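You operate a simulated robot arm through the tools that you are given. There is no shell and no other tool. Be economical: measure what you need, move in short steps, check, and stop when the job is done.

Carry out the task below with a simulated robot arm. There is one attempt and no reset: what you move stays moved.

TASK
Put one of the steel bars from the steel bench on the job card there.

It is judged by the outcome, as a careful person would: the job done as asked, and still so three seconds after it is handed in. It fails if anything else is knocked over, pushed out of place, dropped, spilled or broken.

THE ROBOT
A 6-joint arm with a two-finger parallel gripper, fixed in place. Base frame: the origin is at the foot of the arm, x ahead of it, y to its left, z up; the work surface is at about z = -4. Lengths are in mm, angles in rad, forces in N, time in s.
With the tool pointing down near the work surface it reaches from about 180 to 460 mm from the base axis. Its first joint turns from -1.222 to 1.222 rad. Payload 1.9 kg.
Tool frame: the origin (TCP) lies between the finger pads and is the grasp point; the fingertips stand 23 mm ahead of it; z points along the fingers, y is the line along which they close. The gripper opens to 94 mm. The fingers are 38 mm wide and 10 mm thick; the gripper's body (54 by 96 mm) begins 39 mm behind the TCP.
Orientation is that of the tool frame in the base frame, as [roll, pitch, yaw] about the fixed x, y, z axes, in that order (R = Rz(yaw) Ry(pitch) Rx(roll)). With the fingers straight down and closing along the base's y, the tool's x points along the base's -x, its y along +y and its z along -z.

THE INTERFACE
- The arm moves only by the tool arm_command. Its argument "commands" is a list of rows, each a list of 2 entries, a list of its own where there are three numbers: the shift along the tool's x, y, z in units of 150 mm (1.0 is 150 mm), then the turn about the tool's z in units of 45 degrees (1.0 is 45 degrees). In form: [[[dx, dy, dz], twist], ...]. A call has 1 to 10 rows; each row is the pose to reach, as a shift and turn from the pose commanded when the call began, along the tool's axes at that moment. "jaw" is the closure in counts, from 0 (fully open) to 255 (shut), set as the call begins (left out, the last holds). A call with a number of a shift or a turn outside -1 to 1 is refused whole. A row lasts 0.2 s, in which the tool goes at most 50 mm and 0.15 rad; a call with a longer step from one row to the next is refused whole, and so is a gripper value outside its range. A pose out of reach is approached as far as the arm can. The call stops where the force on the tool passes 40 N (or 10 N more than at its start, if that is more) or the arm is blocked; 0.2 s more then pass. The fingers move at their own pace (about 108 mm/s each) and stop on an object; they squeeze with about 20 N. The grip force told is the motor's: it shows also when the fingers shut on nothing. Time passes only in rows, and 0.2 s behind the last, so rows that repeat a pose let the fingers close. It gives the time, the measured TCP pose, the force on the tool (base axes), the opening and the grip force at its end, in the units of the frame above (readings bear some noise), and new pictures: "show" is both (left out), scene, wrist or none.
- Cameras (640 x 400 px; columns grow to the right, rows downward): "scene" is fixed at [57.4, 316.1, 420.4]; the picture's right is [-0.74, -0.67, 0.00], its down [-0.41, 0.45, -0.79] and it looks along [0.53, -0.59, -0.61] (base axes); focal length 248 px, centre (320, 200). "wrist" rides on the gripper at [-39, 0, -44] in the tool frame; the picture's right is [0.00, -1.00, 0.00], its down [0.97, 0.00, -0.24] and it looks along [0.24, 0.00, 0.97] (tool axes); focal length 218 px, centre (320, 200).
- probe_pixels(camera, pixels): for up to 12 pixels [column, row] of the newest picture of that camera ("zoom" is the newest enlarged one), the place [x, y, z] in the base frame of the surface seen there, good to about 2 mm. No time passes.
- enlarge(camera, box): a new picture of the part [left, top, right, bottom] of that camera's present view, enlarged. No time passes.
- finish_job(): hands the job in; it is judged then, once.

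Work in short steps. Measure before you move; look again where a grasp or a placing could have gone wrong, and mend it. You have 60 turns and 120 pictures in all, the two below and enlarged ones among them. Open the gripper and draw the arm clear of the work before you hand the job in, unless the task says otherwise; then end with one line.

The tools are called after "Request:" by a JSON object that holds its "op" and its "data". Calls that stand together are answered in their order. arm_command: Moves the arm, as the interface text tells. Its arguments: {"type":"object","properties":{"commands":{"type":"array","items":{"type":"array"}},"jaw":{"type":"number"},"show":{"type":"string","enum":["both","scene","wrist","none"]}},"required":["commands"]} The other tools are called the same way: probe_pixels (camera, pixels) gives the place of the surface under pixels of a picture; enlarge (camera, box) takes an enlarged picture of a part of a camera's view; finish_job () hands the job in.

At the start:

```text
time: 0.0
tcp_pos: [319.5, 109.7, 233.7]
tool_rot: [3.14, 0.0, 3.141]
wrist_force: [0.0, -0.1, -0.4]
gripper_width: 94.2
gripper_force: 0.0
```

scene: 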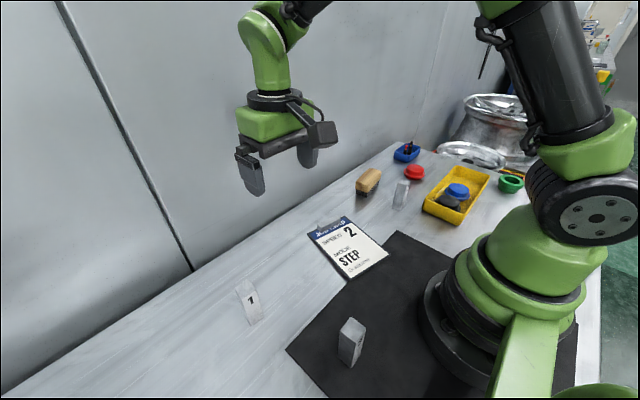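
wrist: 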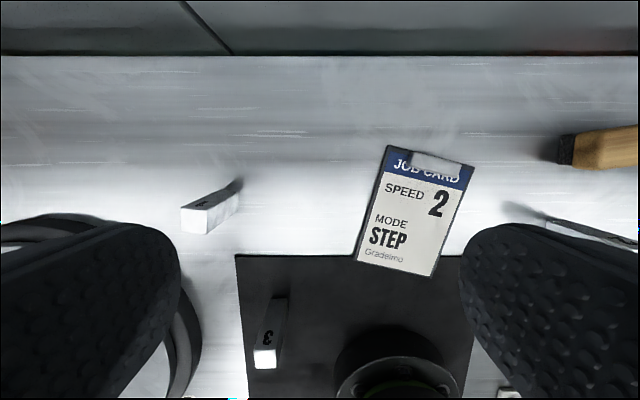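

I see three pale bars: about (250,302), (350,342) and (401,194) in scene, with the card at (348,247). I'll enlarge to see them clearly.

Request:
{"op": "enlarge", "data": {"camera": "scene", "box": [220, 210, 420, 380]}}

Request:
{"op": "enlarge", "data": {"camera": "scene", "box": [340, 130, 540, 250]}}

Request:
{"op": "enlarge", "data": {"camera": "wrist", "box": [160, 130, 500, 390]}}

Request:
{"op": "probe_pixels", "data": {"camera": "scene", "pixels": [[238, 285], [256, 284], [245, 325], [262, 318], [250, 302], [352, 322], [350, 355], [400, 183], [400, 200], [348, 247], [230, 320], [330, 350]]}}

Request:
{"op": "probe_pixels", "data": {"camera": "wrist", "pixels": [[389, 148], [473, 166], [357, 260], [431, 275], [435, 162], [400, 215], [195, 220], [225, 195], [264, 357], [272, 310], [185, 208], [205, 230]]}}

```text
2.35 times, centred on (320, 295) of scene
```

zoom: 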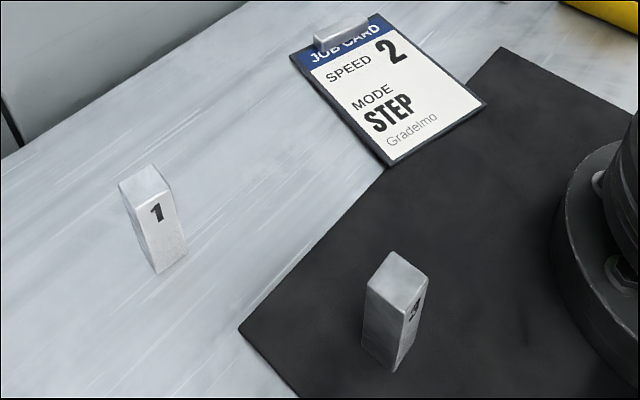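

```text
3.20 times, centred on (440, 190) of scene
```

zoom: 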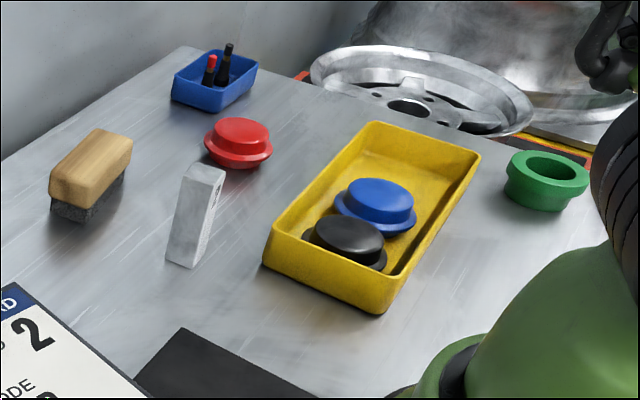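

```text
1.54 times, centred on (330, 260) of wrist
```

zoom: 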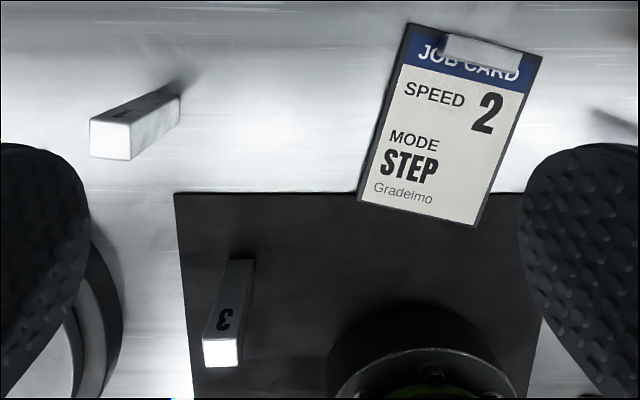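

```text
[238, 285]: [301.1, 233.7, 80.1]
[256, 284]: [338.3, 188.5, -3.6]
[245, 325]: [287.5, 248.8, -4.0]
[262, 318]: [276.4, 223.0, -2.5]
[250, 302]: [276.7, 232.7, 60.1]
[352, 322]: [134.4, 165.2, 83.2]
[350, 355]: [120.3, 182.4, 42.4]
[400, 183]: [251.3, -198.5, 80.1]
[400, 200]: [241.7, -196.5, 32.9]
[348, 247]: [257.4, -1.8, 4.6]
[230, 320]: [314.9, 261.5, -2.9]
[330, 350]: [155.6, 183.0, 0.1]
```

```text
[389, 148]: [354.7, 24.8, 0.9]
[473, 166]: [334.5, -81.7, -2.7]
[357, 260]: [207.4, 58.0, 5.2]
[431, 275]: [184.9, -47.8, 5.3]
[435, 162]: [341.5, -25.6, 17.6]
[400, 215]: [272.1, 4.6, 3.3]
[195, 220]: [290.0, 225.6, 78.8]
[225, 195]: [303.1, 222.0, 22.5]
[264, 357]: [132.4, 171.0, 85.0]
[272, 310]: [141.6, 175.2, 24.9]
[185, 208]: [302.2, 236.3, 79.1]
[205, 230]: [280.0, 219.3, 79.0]
```

Bars 1 and the one by the tray stand upright on the bench; bar 3 stands on the mat. Bar 1 (top near (290,228,79)) is free-standing; I'll go above it and measure its orientation.

Request:
{"op": "arm_command", "data": {"commands": [[[0.05, 0.2, 0], 0], [[0.1, 0.4, 0], 0], [[0.15, 0.6, 0], 0], [[0.197, 0.789, 0], 0], [[0.197, 0.789, 0], 0]], "jaw": 0}}

```text
time: 1.2
tcp_pos: [291.3, 226.8, 232.6]
tool_rot: [3.141, 0.0, 3.142]
wrist_force: [0.2, -0.2, -0.7]
gripper_width: 93.9
gripper_force: 0.0
```

scene: 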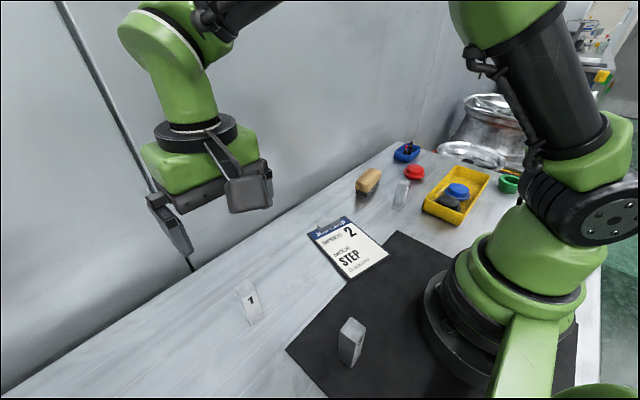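
wrist: 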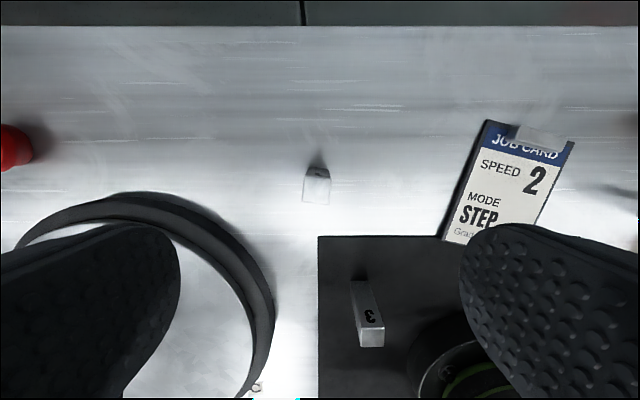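

The bar's top is at (316,190) in wrist, nearly square to the axes. A ring-shaped object sits at lower left (240,260); I'll measure both.

Request:
{"op": "enlarge", "data": {"camera": "wrist", "box": [280, 145, 352, 215]}}

Request:
{"op": "probe_pixels", "data": {"camera": "wrist", "pixels": [[303, 201], [329, 204], [305, 180], [329, 182], [316, 192], [316, 172], [265, 275], [230, 230], [130, 205], [200, 280], [255, 330], [225, 300]]}}

```text
5.71 times, centred on (316, 180) of wrist
```

zoom: 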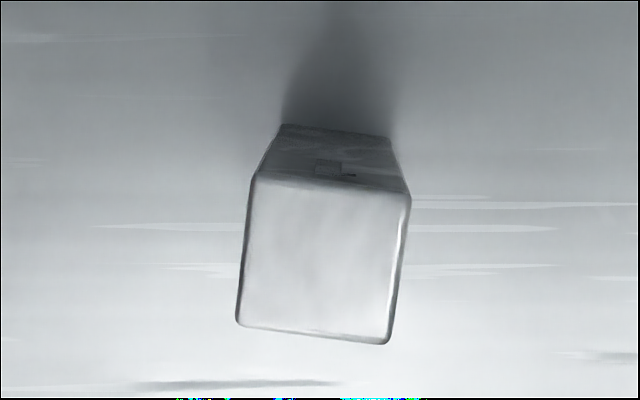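

```text
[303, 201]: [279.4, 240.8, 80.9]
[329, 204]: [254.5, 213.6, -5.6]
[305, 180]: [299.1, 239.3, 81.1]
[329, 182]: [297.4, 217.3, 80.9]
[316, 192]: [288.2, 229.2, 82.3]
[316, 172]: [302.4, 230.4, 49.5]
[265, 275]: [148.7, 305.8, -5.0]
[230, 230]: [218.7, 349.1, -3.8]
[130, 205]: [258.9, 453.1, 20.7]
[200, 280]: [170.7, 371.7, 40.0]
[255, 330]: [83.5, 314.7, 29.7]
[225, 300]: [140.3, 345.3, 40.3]
```

Top centre ≈ (289,229,81), about 24 mm square, 8° clockwise from above, so I twist +0.18. The ring is over 100 mm away. I come down to z≈113 first with the fingers open.

Request:
{"op": "arm_command", "data": {"commands": [[[0.003, 0.007, 0.25], 0.18], [[0.003, 0.007, 0.5], 0.18], [[0.003, 0.007, 0.7], 0.18], [[0.003, 0.007, 0.8], 0.18], [[0.003, 0.007, 0.8], 0.18]]}}

```text
time: 2.4
tcp_pos: [288.8, 227.8, 112.1]
tool_rot: [-3.142, 0.001, 3.0]
wrist_force: [-0.1, 0.7, -0.4]
gripper_width: 94.1
gripper_force: 0.1
```

scene: 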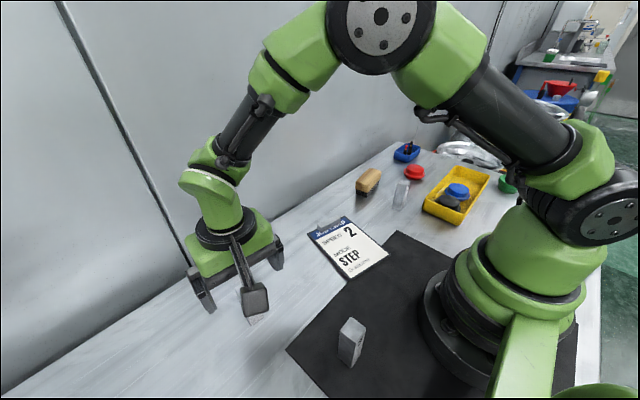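
wrist: 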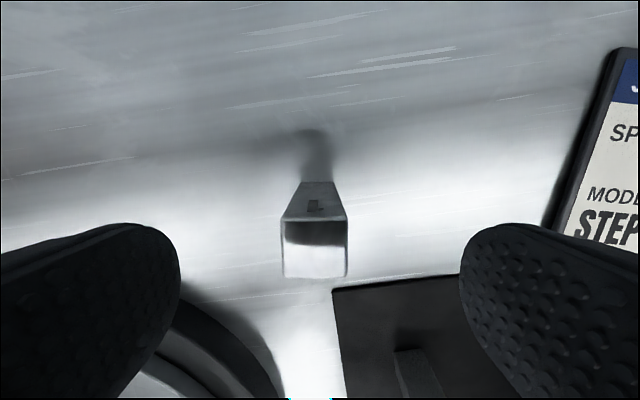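

The bar at (315,250) is centred between the fingers and squared up. I descend 60 mm.

Request:
{"op": "arm_command", "data": {"commands": [[[0, 0.01, 0.15], 0], [[0, 0.01, 0.3], 0], [[0, 0.01, 0.4], 0], [[0, 0.01, 0.4], 0]], "show": "none"}}

Request:
{"op": "arm_command", "data": {"commands": [[[0, 0, 0], 0], [[0, 0, 0], 0], [[0, 0, 0], 0], [[0, 0, 0], 0]], "jaw": 255}}

```text
time: 3.4
tcp_pos: [289.9, 228.4, 52.7]
tool_rot: [3.138, 0.0, 2.999]
wrist_force: [-0.1, 0.2, -0.2]
gripper_width: 94.1
gripper_force: 0.0
```

```text
time: 4.4
tcp_pos: [290.1, 229.2, 53.8]
tool_rot: [3.141, 0.001, 3.001]
wrist_force: [-0.2, 0.4, -1.3]
gripper_width: 25.8
gripper_force: 20.1
```

scene: 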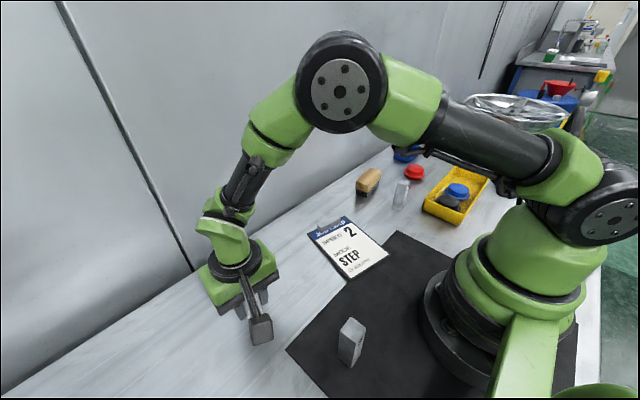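
wrist: 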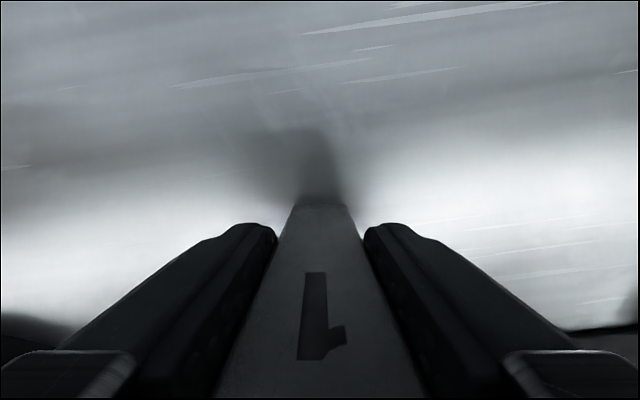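

The bar is held (opening 25.8, 20 N). I lift 105 mm straight up and check.

Request:
{"op": "arm_command", "data": {"commands": [[[0, 0, -0.1], 0], [[0, 0, -0.3], 0], [[0, 0, -0.5], 0], [[0, 0, -0.7], 0], [[0, 0, -0.7], 0]]}}

Request:
{"op": "probe_pixels", "data": {"camera": "scene", "pixels": [[307, 233], [353, 217], [388, 255], [347, 279], [346, 250], [330, 240], [365, 255], [355, 262], [345, 240]]}}

```text
time: 5.6
tcp_pos: [290.3, 229.4, 159.6]
tool_rot: [-3.141, -0.001, 3.0]
wrist_force: [0.0, 0.3, -1.9]
gripper_width: 25.8
gripper_force: 20.0
```

scene: 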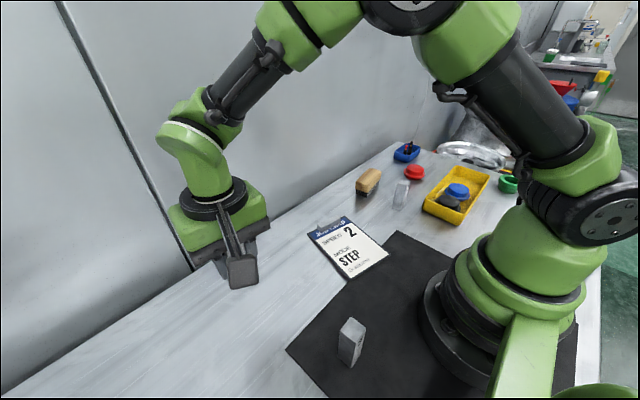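
wrist: 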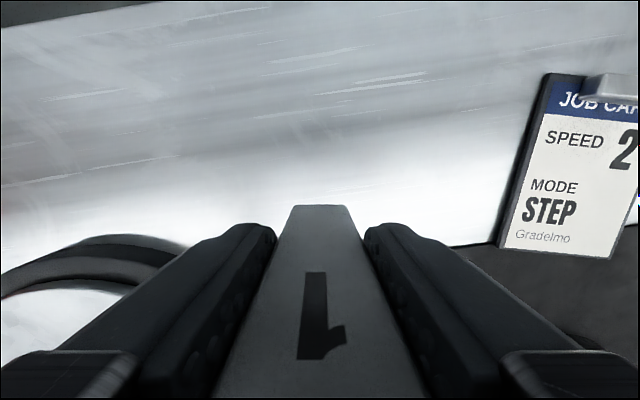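

```text
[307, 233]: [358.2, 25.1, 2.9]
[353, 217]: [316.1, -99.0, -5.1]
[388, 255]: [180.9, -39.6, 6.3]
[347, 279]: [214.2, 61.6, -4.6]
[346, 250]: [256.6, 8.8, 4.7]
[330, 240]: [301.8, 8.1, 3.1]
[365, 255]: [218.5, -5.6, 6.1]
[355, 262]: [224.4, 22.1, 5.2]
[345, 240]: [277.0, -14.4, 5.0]
```

Held firmly. The card's top is at z≈5 with its middle near (258,-8); I carry the bar over at this height in two legs.

Request:
{"op": "arm_command", "data": {"commands": [[[0, -0.1, 0], 0], [[0, -0.25, 0], 0], [[0, -0.4, 0], 0], [[0, -0.55, 0], 0], [[0, -0.7, 0], 0], [[0, -0.8, 0], 0], [[0, -0.8, 0], 0]], "show": "none"}}

Request:
{"op": "arm_command", "data": {"commands": [[[0, -0.1, 0], 0], [[0, -0.25, 0], 0], [[0, -0.4, 0], 0], [[0, -0.55, 0], 0], [[-0.01, -0.7, 0], 0], [[-0.01, -0.797, 0], 0], [[-0.01, -0.797, 0], 0]]}}

```text
time: 7.2
tcp_pos: [275.8, 113.0, 158.9]
tool_rot: [3.14, 0.0, 2.999]
wrist_force: [0.0, -0.3, -1.4]
gripper_width: 25.5
gripper_force: 19.9
```

```text
time: 8.8
tcp_pos: [260.5, -6.7, 157.7]
tool_rot: [3.142, 0.0, 3.001]
wrist_force: [-0.5, -0.6, -0.9]
gripper_width: 25.6
gripper_force: 20.1
```

scene: 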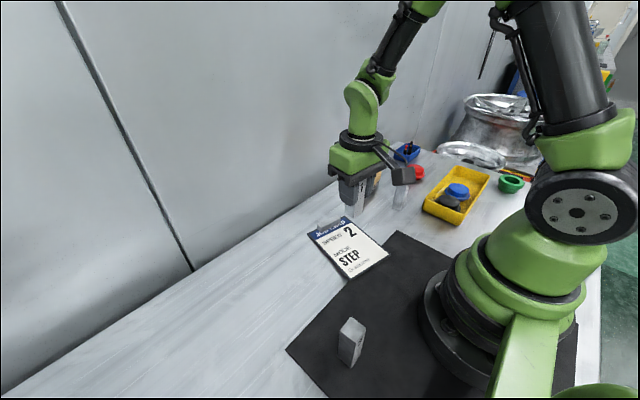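
wrist: 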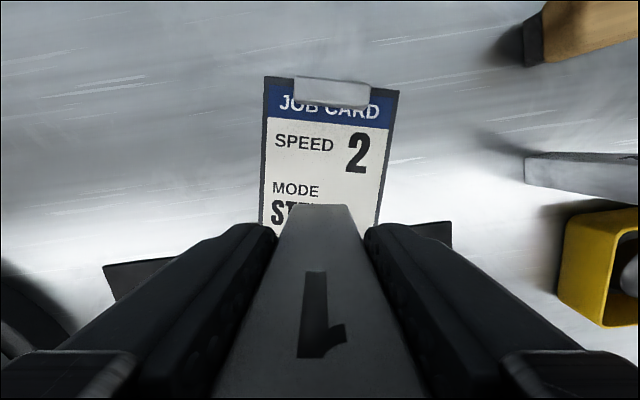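

It's over the card at (260,-7). The bar's foot should touch at TCP z≈62, so I descend 90 mm then look.

Request:
{"op": "arm_command", "data": {"commands": [[[0, 0, 0.15], 0], [[0, 0, 0.3], 0], [[0, 0, 0.45], 0], [[0, 0, 0.55], 0], [[0, 0, 0.6], 0], [[0, 0, 0.6], 0]]}}

Request:
{"op": "enlarge", "data": {"camera": "scene", "box": [290, 170, 410, 290]}}

```text
time: 10.2
tcp_pos: [259.2, -8.7, 66.3]
tool_rot: [3.141, 0.002, 3.0]
wrist_force: [-0.2, 0.3, -1.7]
gripper_width: 25.8
gripper_force: 20.4
```

scene: 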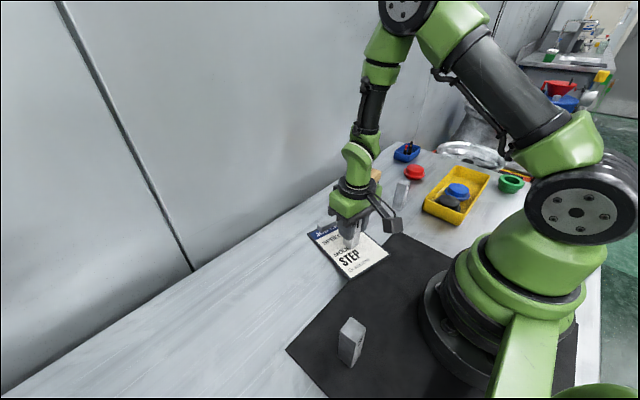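
wrist: 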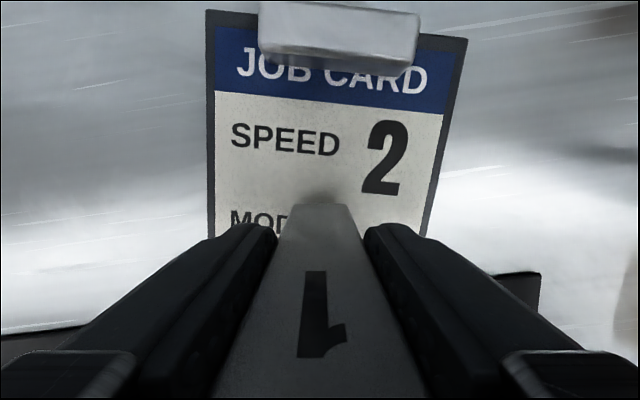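

```text
3.33 times, centred on (350, 230) of scene
```

zoom: 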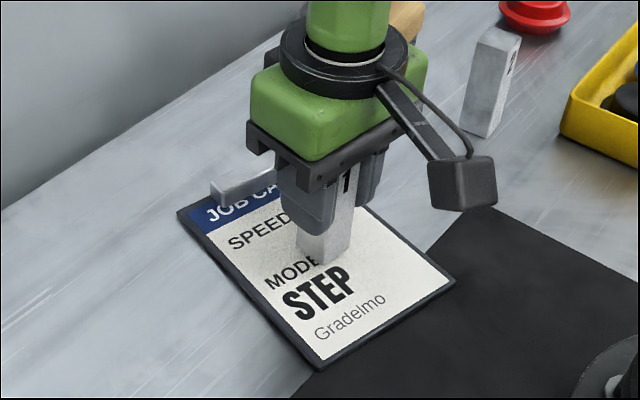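

The foot hangs a few mm over the paper area. I creep down 1.2 mm at a time, watching the force.

Request:
{"op": "arm_command", "data": {"commands": [[[0, 0, 0.01], 0], [[0, 0, 0.018], 0], [[0, 0, 0.018], 0]], "show": "none"}}

Request:
{"op": "arm_command", "data": {"commands": [[[0, 0, 0.008], 0], [[0, 0, 0.008], 0]], "show": "none"}}

```text
time: 11.0
tcp_pos: [258.8, -8.6, 64.2]
tool_rot: [3.141, 0.0, 3.0]
wrist_force: [-0.7, 0.1, -1.8]
gripper_width: 25.7
gripper_force: 19.8
```

```text
time: 11.6
tcp_pos: [259.2, -6.6, 64.3]
tool_rot: [3.141, -0.001, 2.999]
wrist_force: [0.3, 0.7, -1.2]
gripper_width: 25.9
gripper_force: 20.2
```

No contact yet (force z still about -1.5). I keep creeping.

Request:
{"op": "arm_command", "data": {"commands": [[[0, 0, 0.008], 0], [[0, 0, 0.008], 0]], "show": "none"}}

Request:
{"op": "arm_command", "data": {"commands": [[[0, 0, 0.006], 0], [[0, 0, 0.006], 0]], "show": "none"}}

```text
time: 12.2
tcp_pos: [258.7, -8.2, 61.8]
tool_rot: [-3.141, 0.001, 3.0]
wrist_force: [0.0, 0.6, -1.6]
gripper_width: 25.9
gripper_force: 19.4
```

```text
time: 12.8
tcp_pos: [258.4, -7.3, 60.0]
tool_rot: [3.141, 0.0, 3.0]
wrist_force: [-0.6, 0.5, -3.4]
gripper_width: 25.7
gripper_force: 19.8
```

Nothing clear in the force yet; I look closely at the foot.

Request:
{"op": "enlarge", "data": {"camera": "scene", "box": [320, 210, 380, 270]}}

Request:
{"op": "arm_command", "data": {"commands": [[[0, 0, 0.004], 0], [[0, 0, 0.004], 0]], "show": "none"}}

```text
6.67 times, centred on (350, 240) of scene
```

zoom: 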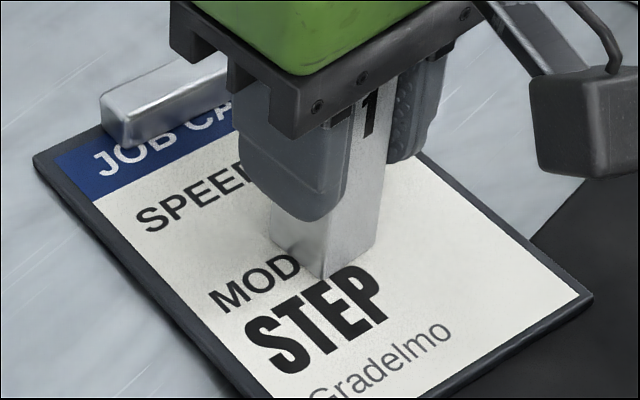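

```text
time: 13.4
tcp_pos: [258.3, -7.4, 60.2]
tool_rot: [3.142, 0.0, 3.001]
wrist_force: [0.9, -0.2, -1.6]
gripper_width: 25.9
gripper_force: 20.0
```

Close to contact. A few more small steps.

Request:
{"op": "arm_command", "data": {"commands": [[[0, 0, 0.005], 0], [[0, 0, 0.005], 0]], "show": "none"}}

Request:
{"op": "arm_command", "data": {"commands": [[[0, 0, 0.005], 0], [[0, 0, 0.005], 0]], "show": "none"}}

```text
time: 14.0
tcp_pos: [258.0, -6.7, 59.6]
tool_rot: [3.141, 0.0, 3.0]
wrist_force: [1.1, -1.8, 8.6]
gripper_width: 26.0
gripper_force: 19.7
```

```text
time: 14.6
tcp_pos: [259.4, -5.1, 60.2]
tool_rot: [3.141, 0.001, 2.999]
wrist_force: [1.9, -2.9, 19.9]
gripper_width: 25.9
gripper_force: 19.8
```

Contact: 8.6 N then 19.9 N upward. I back off the 1 mm of press and look before opening.

Request:
{"op": "arm_command", "data": {"commands": [[[0, 0, -0.006], 0], [[0, 0, -0.006], 0]], "show": "scene"}}

Request:
{"op": "enlarge", "data": {"camera": "scene", "box": [300, 190, 400, 290]}}

```text
time: 15.2
tcp_pos: [258.5, -5.2, 61.0]
tool_rot: [-3.141, -0.002, 3.0]
wrist_force: [0.0, 0.5, -1.7]
gripper_width: 25.7
gripper_force: 20.2
```

scene: 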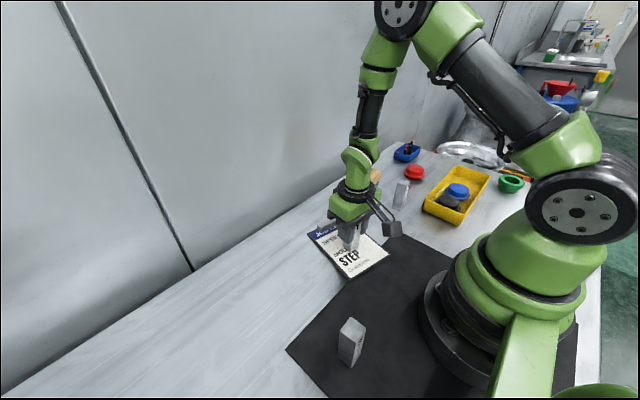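

```text
4.00 times, centred on (350, 240) of scene
```

zoom: 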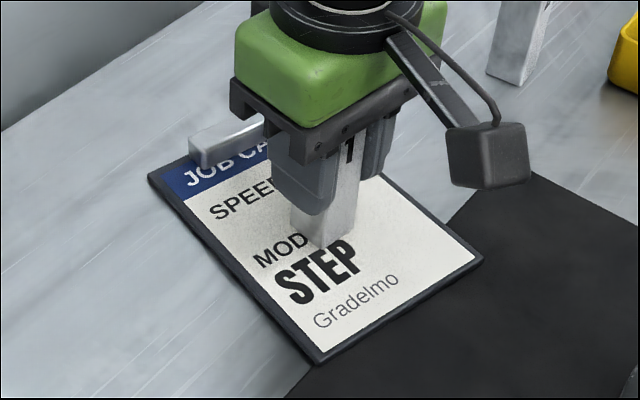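

The foot is within ~0.5 mm of the card. I lower 0.6 mm and then open the fingers.

Request:
{"op": "arm_command", "data": {"commands": [[[0, 0, 0.003], 0], [[0, 0, 0.003], 0]], "show": "none"}}

Request:
{"op": "arm_command", "data": {"commands": [[[0, 0, 0], 0], [[0, 0, 0], 0], [[0, 0, 0], 0], [[0, 0, 0], 0]], "jaw": 60}}

```text
time: 15.8
tcp_pos: [256.9, -5.8, 59.5]
tool_rot: [-3.141, 0.0, 3.002]
wrist_force: [-0.7, -0.2, -1.5]
gripper_width: 25.9
gripper_force: 20.1
```

```text
time: 16.8
tcp_pos: [257.4, -7.0, 60.2]
tool_rot: [-3.141, 0.0, 3.001]
wrist_force: [-0.1, -0.7, 0.1]
gripper_width: 72.1
gripper_force: 0.0
```

scene: 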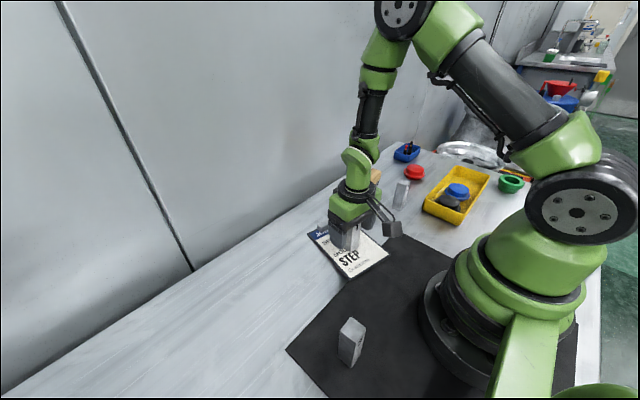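
wrist: 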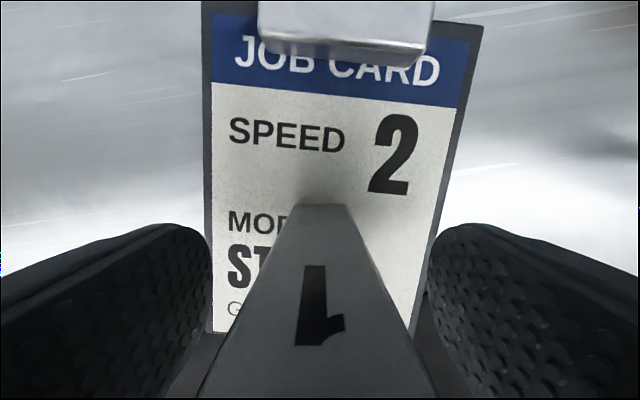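

The bar stands free on the card between the open fingers. I rise straight up.

Request:
{"op": "arm_command", "data": {"commands": [[[0, 0, -0.1], 0], [[0, 0, -0.25], 0], [[0, 0, -0.45], 0], [[0, 0, -0.7], 0], [[0, 0, -0.95], 0], [[0, 0, -0.95], 0]]}}

Request:
{"op": "enlarge", "data": {"camera": "scene", "box": [290, 160, 410, 290]}}

```text
time: 18.2
tcp_pos: [258.0, -9.1, 203.0]
tool_rot: [-3.141, 0.0, 3.001]
wrist_force: [-1.2, -0.1, -0.6]
gripper_width: 71.8
gripper_force: 0.0
```

scene: 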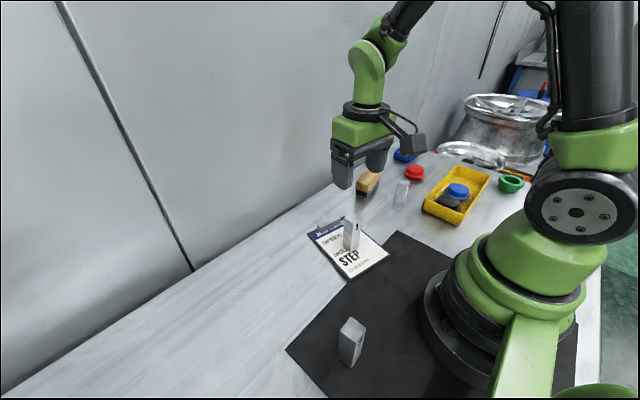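
wrist: 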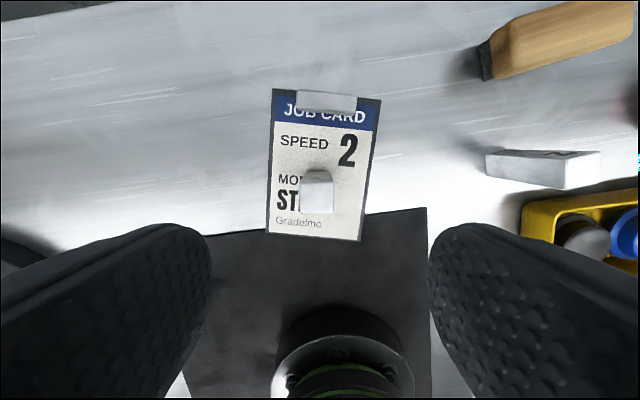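

```text
3.08 times, centred on (350, 225) of scene
```

zoom: 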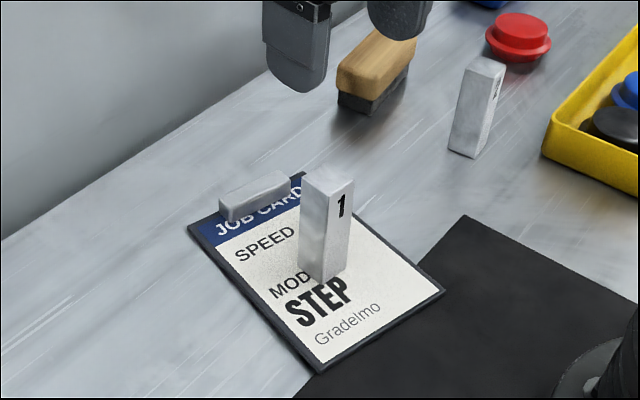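

Bar 1 stands upright on the card, the card hasn't moved, nothing else has been disturbed, and the open gripper is about 90 mm above it. I hand in.

Request:
{"op": "finish_job", "data": {}}

```text
The job is handed in.
```

Steel bar 1 from the bench is standing upright on the job card, the gripper is open and clear of it, and nothing else was moved.
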